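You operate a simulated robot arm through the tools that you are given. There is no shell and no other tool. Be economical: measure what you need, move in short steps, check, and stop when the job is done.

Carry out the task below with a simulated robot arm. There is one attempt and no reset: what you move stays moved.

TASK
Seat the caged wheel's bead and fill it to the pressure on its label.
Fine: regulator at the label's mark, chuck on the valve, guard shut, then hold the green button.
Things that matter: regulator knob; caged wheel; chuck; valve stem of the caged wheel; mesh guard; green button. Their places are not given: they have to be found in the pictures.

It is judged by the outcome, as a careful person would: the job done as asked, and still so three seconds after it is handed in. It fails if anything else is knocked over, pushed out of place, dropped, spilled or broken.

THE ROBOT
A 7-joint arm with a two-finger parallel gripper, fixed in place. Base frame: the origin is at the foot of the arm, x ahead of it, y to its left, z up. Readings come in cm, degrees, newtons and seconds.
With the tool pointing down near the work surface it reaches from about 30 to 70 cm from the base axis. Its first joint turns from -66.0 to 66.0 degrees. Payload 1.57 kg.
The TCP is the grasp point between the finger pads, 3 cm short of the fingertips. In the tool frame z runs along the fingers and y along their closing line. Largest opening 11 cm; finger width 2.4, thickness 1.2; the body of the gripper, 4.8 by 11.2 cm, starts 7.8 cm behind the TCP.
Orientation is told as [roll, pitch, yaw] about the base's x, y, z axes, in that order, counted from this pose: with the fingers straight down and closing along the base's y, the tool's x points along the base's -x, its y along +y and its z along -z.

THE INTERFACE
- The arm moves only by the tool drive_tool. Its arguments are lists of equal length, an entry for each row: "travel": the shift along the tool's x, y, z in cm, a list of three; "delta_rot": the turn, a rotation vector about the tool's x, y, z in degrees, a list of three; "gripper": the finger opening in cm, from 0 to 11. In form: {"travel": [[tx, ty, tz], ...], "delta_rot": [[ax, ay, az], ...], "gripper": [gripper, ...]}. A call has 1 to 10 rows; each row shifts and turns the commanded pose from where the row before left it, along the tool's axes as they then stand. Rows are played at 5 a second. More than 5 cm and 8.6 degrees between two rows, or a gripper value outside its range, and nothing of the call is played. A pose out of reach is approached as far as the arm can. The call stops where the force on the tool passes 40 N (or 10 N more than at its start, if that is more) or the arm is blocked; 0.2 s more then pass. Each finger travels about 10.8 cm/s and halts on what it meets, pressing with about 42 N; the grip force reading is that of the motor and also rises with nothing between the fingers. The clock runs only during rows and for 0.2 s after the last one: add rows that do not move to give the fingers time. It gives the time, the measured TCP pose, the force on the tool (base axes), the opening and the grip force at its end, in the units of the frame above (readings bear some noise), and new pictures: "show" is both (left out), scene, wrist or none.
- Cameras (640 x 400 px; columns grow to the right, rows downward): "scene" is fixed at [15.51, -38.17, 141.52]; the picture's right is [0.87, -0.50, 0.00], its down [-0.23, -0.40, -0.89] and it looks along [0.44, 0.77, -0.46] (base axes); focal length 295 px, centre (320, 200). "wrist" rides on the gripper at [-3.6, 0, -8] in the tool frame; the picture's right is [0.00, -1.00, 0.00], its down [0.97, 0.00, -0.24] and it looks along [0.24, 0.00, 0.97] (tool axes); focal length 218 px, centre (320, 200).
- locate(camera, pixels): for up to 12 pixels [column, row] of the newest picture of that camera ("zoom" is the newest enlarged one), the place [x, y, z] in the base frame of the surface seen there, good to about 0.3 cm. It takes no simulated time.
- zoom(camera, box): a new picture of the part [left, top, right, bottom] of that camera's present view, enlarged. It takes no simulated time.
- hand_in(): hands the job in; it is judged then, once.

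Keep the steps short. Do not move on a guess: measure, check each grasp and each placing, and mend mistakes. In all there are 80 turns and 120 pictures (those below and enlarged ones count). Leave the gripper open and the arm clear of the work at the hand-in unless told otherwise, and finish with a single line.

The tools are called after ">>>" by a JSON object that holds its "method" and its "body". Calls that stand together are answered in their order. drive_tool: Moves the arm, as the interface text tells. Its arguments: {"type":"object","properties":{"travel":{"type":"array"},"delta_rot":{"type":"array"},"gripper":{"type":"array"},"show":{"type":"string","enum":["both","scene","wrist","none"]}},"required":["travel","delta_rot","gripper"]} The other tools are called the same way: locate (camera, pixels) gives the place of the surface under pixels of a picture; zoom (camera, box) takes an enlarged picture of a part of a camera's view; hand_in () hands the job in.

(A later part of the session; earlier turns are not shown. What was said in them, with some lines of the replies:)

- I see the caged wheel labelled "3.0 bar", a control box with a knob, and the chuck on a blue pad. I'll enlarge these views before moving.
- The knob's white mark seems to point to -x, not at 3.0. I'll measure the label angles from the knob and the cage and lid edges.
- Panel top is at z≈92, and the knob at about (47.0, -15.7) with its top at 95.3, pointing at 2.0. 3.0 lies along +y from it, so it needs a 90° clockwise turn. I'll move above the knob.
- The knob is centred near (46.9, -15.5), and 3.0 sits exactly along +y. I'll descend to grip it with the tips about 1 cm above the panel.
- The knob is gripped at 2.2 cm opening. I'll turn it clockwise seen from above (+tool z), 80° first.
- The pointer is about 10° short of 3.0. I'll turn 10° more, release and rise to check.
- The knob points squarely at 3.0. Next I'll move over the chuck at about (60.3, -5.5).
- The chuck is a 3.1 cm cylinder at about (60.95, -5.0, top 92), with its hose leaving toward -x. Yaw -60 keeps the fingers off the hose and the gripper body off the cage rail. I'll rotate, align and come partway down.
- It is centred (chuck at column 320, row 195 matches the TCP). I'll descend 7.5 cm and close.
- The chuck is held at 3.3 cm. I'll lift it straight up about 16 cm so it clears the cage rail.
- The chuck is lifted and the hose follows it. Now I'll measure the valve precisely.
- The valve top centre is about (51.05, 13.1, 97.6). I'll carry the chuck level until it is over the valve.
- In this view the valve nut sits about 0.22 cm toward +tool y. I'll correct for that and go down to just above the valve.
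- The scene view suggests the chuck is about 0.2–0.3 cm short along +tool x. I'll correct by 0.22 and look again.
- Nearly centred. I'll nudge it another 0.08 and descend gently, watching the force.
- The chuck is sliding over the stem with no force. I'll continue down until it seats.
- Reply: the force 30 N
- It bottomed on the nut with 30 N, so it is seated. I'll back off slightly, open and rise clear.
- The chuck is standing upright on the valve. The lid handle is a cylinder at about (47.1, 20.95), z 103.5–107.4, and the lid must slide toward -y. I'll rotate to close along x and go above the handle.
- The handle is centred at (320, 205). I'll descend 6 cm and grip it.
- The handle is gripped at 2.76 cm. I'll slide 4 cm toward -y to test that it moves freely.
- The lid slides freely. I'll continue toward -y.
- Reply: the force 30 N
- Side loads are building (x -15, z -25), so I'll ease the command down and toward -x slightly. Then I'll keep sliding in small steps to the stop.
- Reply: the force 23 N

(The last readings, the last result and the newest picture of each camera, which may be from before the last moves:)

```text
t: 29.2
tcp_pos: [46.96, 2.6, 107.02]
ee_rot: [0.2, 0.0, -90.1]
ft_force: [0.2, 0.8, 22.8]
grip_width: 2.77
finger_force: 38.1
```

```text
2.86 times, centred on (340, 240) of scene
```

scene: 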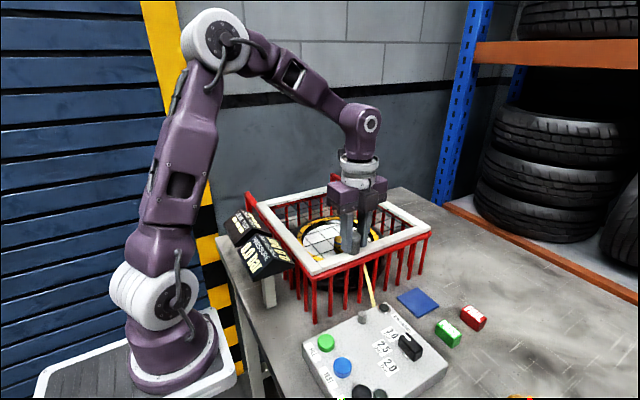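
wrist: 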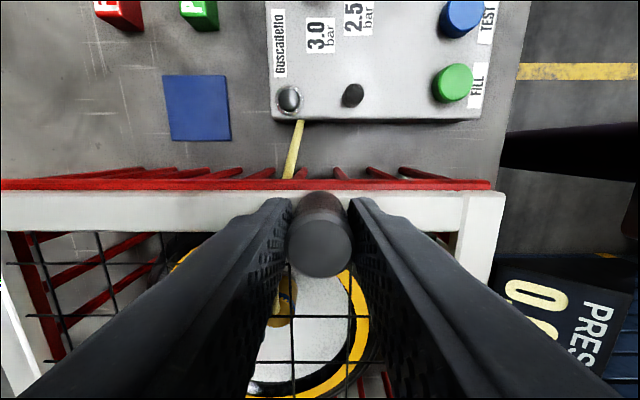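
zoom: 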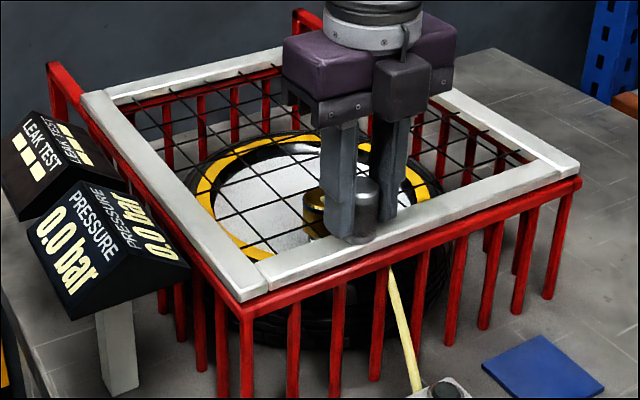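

Nearly shut, with a strip of the front rail still showing. I'll ease up slightly and push on to the stop.

>>> {"method": "drive_tool", "body": {"travel": [[-0.3, 0, -0.06], [-0.4, 0, 0], [-0.4, 0, 0], [-0.4, 0, 0], [-0.4, 0, 0], [0, 0, 0]], "delta_rot": [[0, 0, 0], [0, 0, 0], [0, 0, 0], [0, 0, 0], [0, 0, 0], [0, 0, 0]], "gripper": [1.5, 1.5, 1.5, 1.5, 1.5, 1.5], "show": "wrist"}}

>>> {"method": "zoom", "body": {"camera": "scene", "box": [230, 170, 450, 310]}}

```text
t: 30.6
tcp_pos: [46.93, 0.72, 107.01]
ee_rot: [-0.1, -0.1, -90.2]
ft_force: [5.7, -1.7, -6.2]
grip_width: 2.45
finger_force: 36.3
```

wrist: 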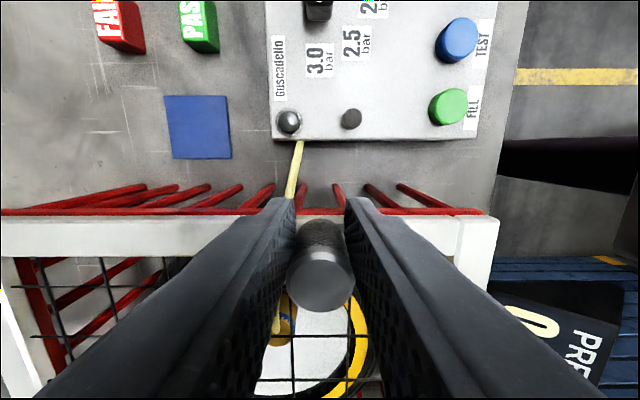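

```text
2.86 times, centred on (340, 240) of scene
```

zoom: 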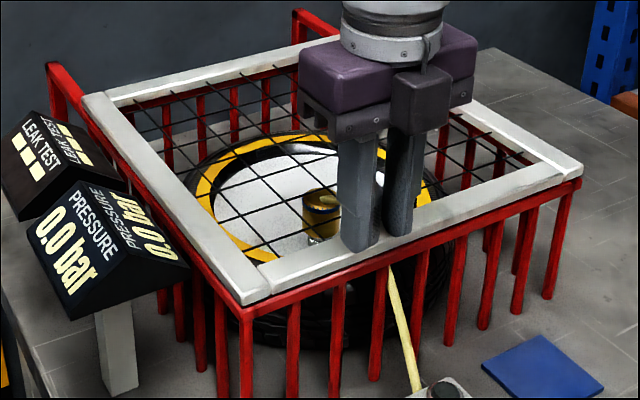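

The lid is on its stop: the fingers slipped past the handle while the lid stayed put. I'll release, rise and check it.

>>> {"method": "drive_tool", "body": {"travel": [[0, 0, 0], [0, 0, 0], [0, 0, -3], [0, 0, -4], [0, 0, -3], [0, 0, 0]], "delta_rot": [[0, 0, 0], [0, 0, 0], [0, 0, 0], [0, 0, 0], [0, 0, 0], [0, 0, 0]], "gripper": [5.5, 5.5, 5.5, 5.5, 5.5, 5.5]}}

>>> {"method": "zoom", "body": {"camera": "scene", "box": [230, 170, 450, 310]}}

>>> {"method": "locate", "body": {"camera": "wrist", "pixels": [[320, 235], [320, 200], [320, 190], [440, 115], [455, 50]]}}

```text
t: 32.0
tcp_pos: [47.0, 0.98, 117.0]
ee_rot: [0.1, 0.0, -90.0]
ft_force: [-0.3, 0.3, 0.6]
grip_width: 5.49
finger_force: 0.1
```

scene: 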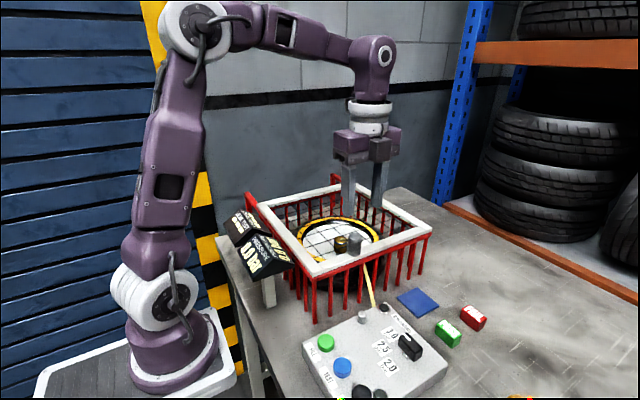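
wrist: 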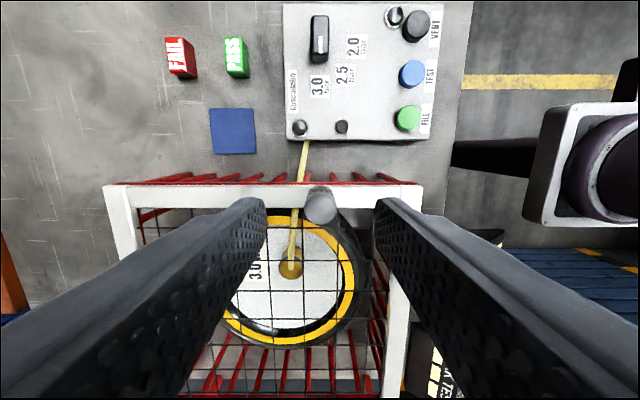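

```text
2.86 times, centred on (340, 240) of scene
```

zoom: 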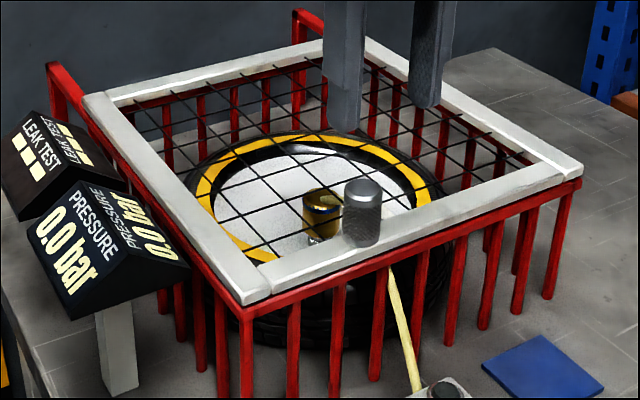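

```text
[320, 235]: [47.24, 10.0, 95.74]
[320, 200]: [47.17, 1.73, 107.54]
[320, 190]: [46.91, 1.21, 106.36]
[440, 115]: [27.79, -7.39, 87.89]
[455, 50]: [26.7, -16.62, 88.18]
```

The guard is shut fully. The green FILL button is at about (34.85, -6.4, 93.3). I'll close the fingers, move over it and lower to a view height.

>>> {"method": "drive_tool", "body": {"travel": [[-1.9, -3.05, 0], [-1.9, -3.05, 0], [-1.9, -3.05, 0], [-1.75, -3.0, 0], [0, 0, 4], [0, 0, 4], [0, 0, 4], [0, 0, 0]], "delta_rot": [[0, 0, 0], [0, 0, 0], [0, 0, 0], [0, 0, 0], [0, 0, 0], [0, 0, 0], [0, 0, 0], [0, 0, 0]], "gripper": [4, 2, 1, 0, 0, 0, 0, 0]}}

>>> {"method": "locate", "body": {"camera": "scene", "pixels": [[326, 343], [320, 343], [332, 343], [326, 337], [326, 349]]}}

```text
t: 33.8
tcp_pos: [35.01, -6.66, 104.97]
ee_rot: [0.0, -0.1, -90.0]
ft_force: [-0.1, 0.7, 0.7]
grip_width: 0.01
finger_force: 21.2
```

scene: 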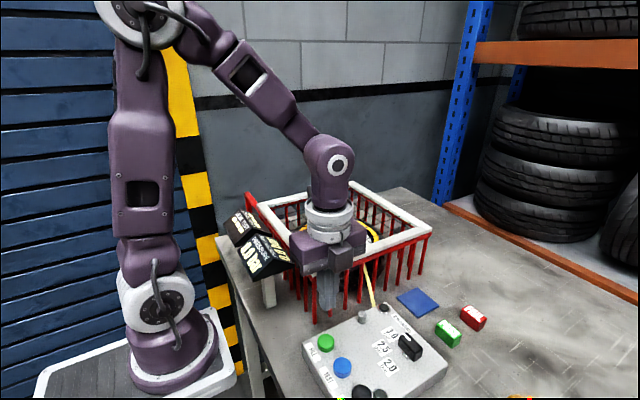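
wrist: 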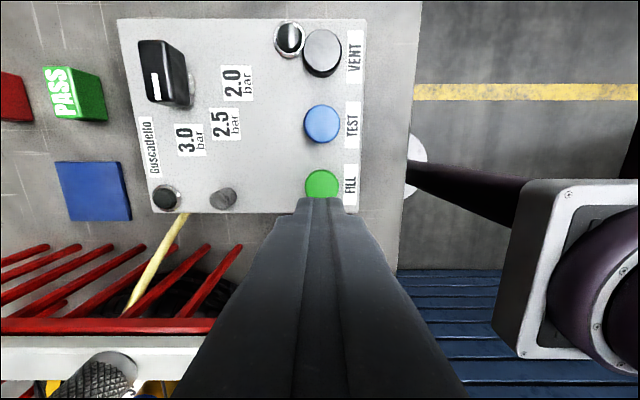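

```text
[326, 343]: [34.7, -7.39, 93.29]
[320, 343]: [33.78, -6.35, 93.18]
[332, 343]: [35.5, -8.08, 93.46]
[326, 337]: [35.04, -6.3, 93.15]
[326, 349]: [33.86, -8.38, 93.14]
```

Aligned with the button. I'll descend to just above it, then press in small steps and watch the pressure display.

>>> {"method": "drive_tool", "body": {"travel": [[0, -0.2, 4], [0, 0, 3.7], [0, 0, 0.5], [0, 0, 0.3], [0, 0, 0.2], [0, 0, 0.2], [0, 0, 0]], "delta_rot": [[0, 0, 0], [0, 0, 0], [0, 0, 0], [0, 0, 0], [0, 0, 0], [0, 0, 0], [0, 0, 0]], "gripper": [0, 0, 0, 0, 0, 0, 0]}}

>>> {"method": "zoom", "body": {"camera": "scene", "box": [215, 200, 375, 370]}}

```text
t: 35.4
tcp_pos: [34.66, -6.65, 96.09]
ee_rot: [0.0, 0.0, -89.9]
ft_force: [0.0, 1.4, 1.4]
grip_width: 0.05
finger_force: 21.3
```

scene: 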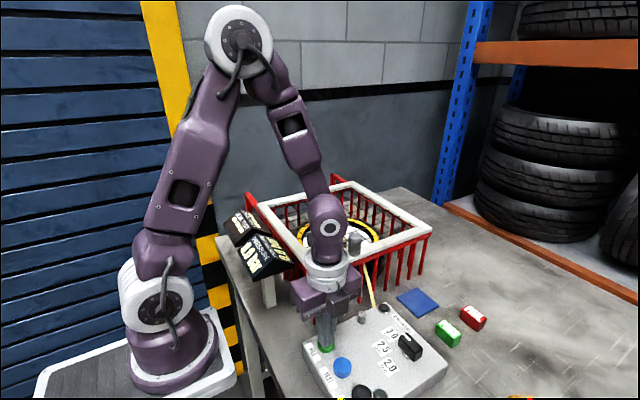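
wrist: 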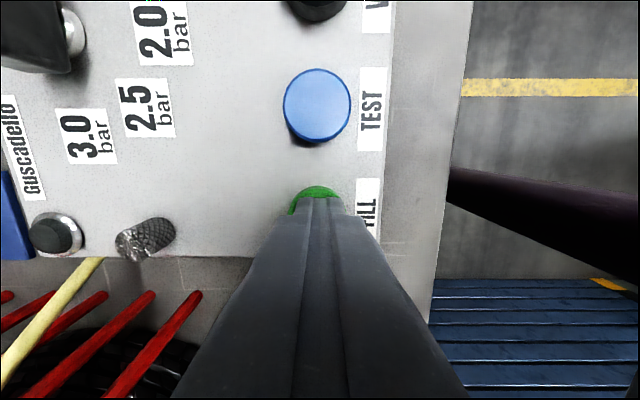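

```text
2.35 times, centred on (295, 285) of scene
```

zoom: 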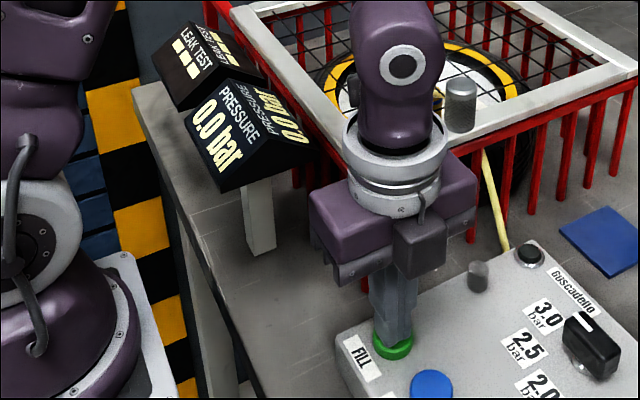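

I am just touching the button (1.4 N) and the display reads 0.0 bar. I'll press further in 0.1–0.15 cm steps.

>>> {"method": "drive_tool", "body": {"travel": [[0, 0, 0.15], [0, 0, 0.15], [0, 0, 0.1], [0, 0, 0.1], [0, 0, 0], [0, 0, 0]], "delta_rot": [[0, 0, 0], [0, 0, 0], [0, 0, 0], [0, 0, 0], [0, 0, 0], [0, 0, 0]], "gripper": [0, 0, 0, 0, 0, 0], "show": "none"}}

>>> {"method": "zoom", "body": {"camera": "scene", "box": [215, 200, 375, 370]}}

```text
t: 36.8
tcp_pos: [34.67, -6.6, 95.56]
ee_rot: [0.1, 0.0, -90.0]
ft_force: [-1.3, -3.5, 8.7]
grip_width: 0.0
finger_force: 21.2
```

```text
2.35 times, centred on (295, 285) of scene
```

zoom: 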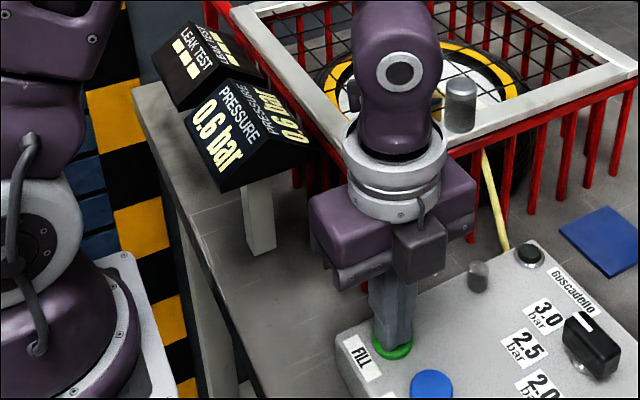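

The pressure is rising and now reads 0.6 bar. I'll hold still.

>>> {"method": "drive_tool", "body": {"travel": [[0, 0, 0], [0, 0, 0], [0, 0, 0], [0, 0, 0], [0, 0, 0], [0, 0, 0], [0, 0, 0], [0, 0, 0], [0, 0, 0], [0, 0, 0]], "delta_rot": [[0, 0, 0], [0, 0, 0], [0, 0, 0], [0, 0, 0], [0, 0, 0], [0, 0, 0], [0, 0, 0], [0, 0, 0], [0, 0, 0], [0, 0, 0]], "gripper": [0, 0, 0, 0, 0, 0, 0, 0, 0, 0], "show": "none"}}

>>> {"method": "zoom", "body": {"camera": "scene", "box": [215, 200, 375, 370]}}

```text
t: 39.0
tcp_pos: [34.62, -6.66, 95.65]
ee_rot: [0.0, 0.1, -90.0]
ft_force: [1.0, -0.6, 9.5]
grip_width: 0.01
finger_force: 21.3
```

```text
2.35 times, centred on (295, 285) of scene
```

zoom: 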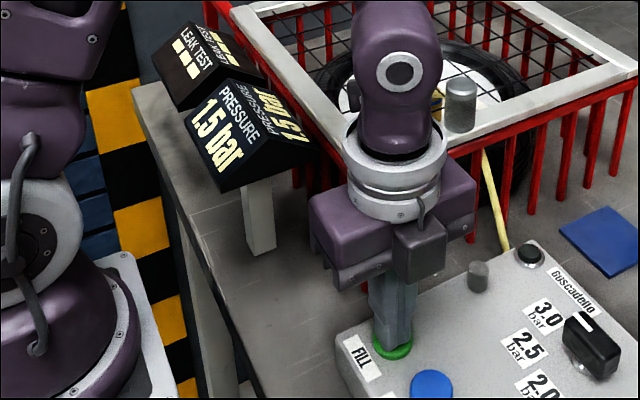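

1.5 bar, and the yellow band has gone, so the bead is seating. I'll keep holding.

>>> {"method": "drive_tool", "body": {"travel": [[0, 0, 0], [0, 0, 0], [0, 0, 0], [0, 0, 0], [0, 0, 0], [0, 0, 0], [0, 0, 0], [0, 0, 0], [0, 0, 0], [0, 0, 0]], "delta_rot": [[0, 0, 0], [0, 0, 0], [0, 0, 0], [0, 0, 0], [0, 0, 0], [0, 0, 0], [0, 0, 0], [0, 0, 0], [0, 0, 0], [0, 0, 0]], "gripper": [0, 0, 0, 0, 0, 0, 0, 0, 0, 0], "show": "none"}}

>>> {"method": "zoom", "body": {"camera": "scene", "box": [215, 200, 375, 370]}}

```text
t: 41.2
tcp_pos: [34.64, -6.68, 95.63]
ee_rot: [0.1, 0.1, -90.0]
ft_force: [0.6, -0.2, 8.9]
grip_width: 0.0
finger_force: 21.1
```

```text
2.35 times, centred on (295, 285) of scene
```

zoom: 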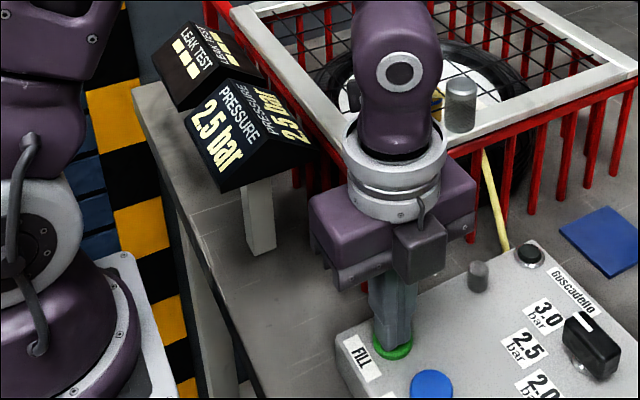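

2.5 bar, rising about 0.45 bar/s. I'll hold 1.2 s more.

>>> {"method": "drive_tool", "body": {"travel": [[0, 0, 0], [0, 0, 0], [0, 0, 0], [0, 0, 0], [0, 0, 0]], "delta_rot": [[0, 0, 0], [0, 0, 0], [0, 0, 0], [0, 0, 0], [0, 0, 0]], "gripper": [0, 0, 0, 0, 0], "show": "none"}}

>>> {"method": "zoom", "body": {"camera": "scene", "box": [215, 200, 375, 370]}}

```text
t: 42.4
tcp_pos: [34.75, -6.55, 95.61]
ee_rot: [-0.1, 0.0, -90.0]
ft_force: [1.2, 0.6, 9.4]
grip_width: 0.01
finger_force: 21.4
```

```text
2.35 times, centred on (295, 285) of scene
```

zoom: 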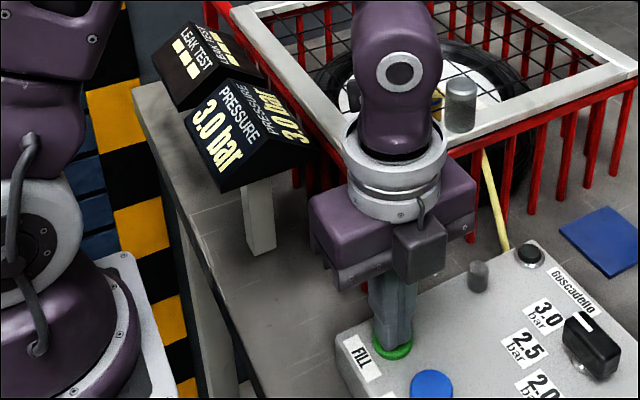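

3.0 bar is reached. I'll release the button by rising straight up, open the gripper, and check.

>>> {"method": "drive_tool", "body": {"travel": [[0, 0, -1.5], [0, 0, -4], [0, 0, -4], [0, 0, -4], [0, 0, -4], [0, 0, 0], [0, 0, 0]], "delta_rot": [[0, 0, 0], [0, 0, 0], [0, 0, 0], [0, 0, 0], [0, 0, 0], [0, 0, 0], [0, 0, 0]], "gripper": [0, 0, 0, 4, 6, 6, 6]}}

>>> {"method": "zoom", "body": {"camera": "scene", "box": [215, 190, 445, 350]}}

```text
t: 44.0
tcp_pos: [34.68, -6.69, 113.18]
ee_rot: [0.0, 0.1, -90.1]
ft_force: [-0.1, -0.3, -0.5]
grip_width: 6.01
finger_force: 0.0
```

scene: 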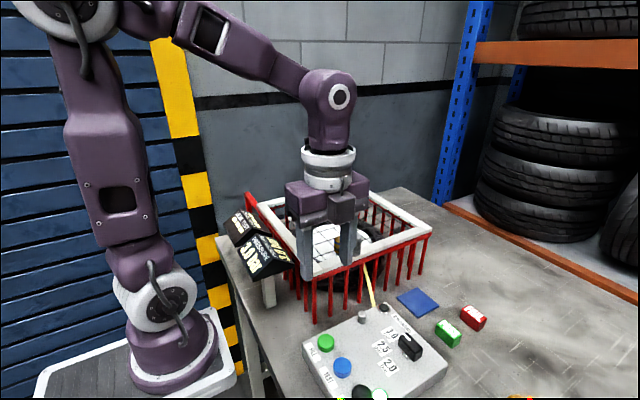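
wrist: 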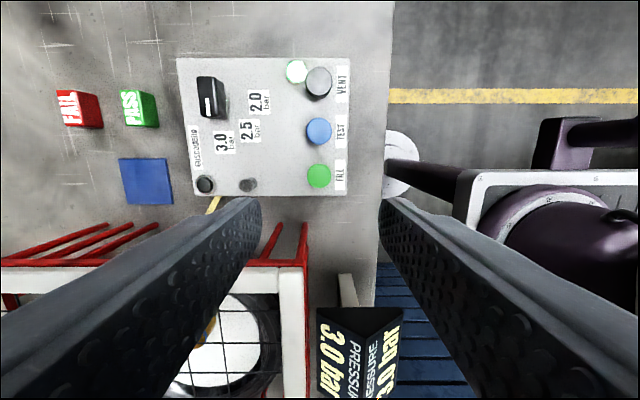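

```text
2.50 times, centred on (330, 270) of scene
```

zoom: 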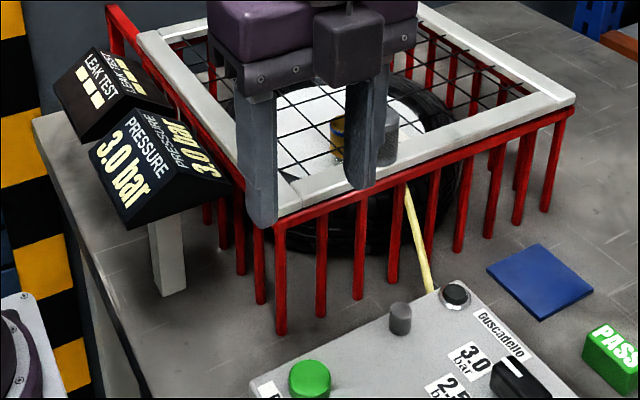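

It reads 3.0 bar and the lamp by VENT is now green. I'll retreat higher, wait, and take a last look.

>>> {"method": "drive_tool", "body": {"travel": [[0, 0, -4], [0, 0, -4], [0, 0, -4], [0, 0, 0], [0, 0, 0], [0, 0, 0], [0, 0, 0], [0, 0, 0]], "delta_rot": [[0, 0, 0], [0, 0, 0], [0, 0, 0], [0, 0, 0], [0, 0, 0], [0, 0, 0], [0, 0, 0], [0, 0, 0]], "gripper": [9, 9, 9, 9, 9, 9, 9, 9], "show": "none"}}

>>> {"method": "zoom", "body": {"camera": "scene", "box": [215, 170, 515, 400]}}

```text
t: 45.8
tcp_pos: [34.63, -6.65, 124.91]
ee_rot: [0.0, 0.0, -90.1]
ft_force: [0.4, 0.7, 0.4]
grip_width: 9.02
finger_force: 0.1
```

```text
1.74 times, centred on (365, 285) of scene
```

zoom: 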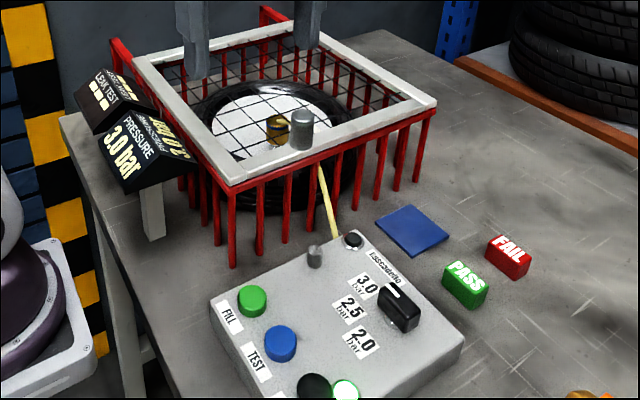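

The pressure holds at 3.0 bar, the bead is seated, the guard is shut, the chuck is on and the arm is clear. Handing in.

>>> {"method": "hand_in", "body": {}}

```text
The job is handed in.
```

The caged wheel's bead is seated and it is filled to the 3.0 bar on its label, with the regulator at 3.0, the chuck on the valve, the guard shut and the arm clear.
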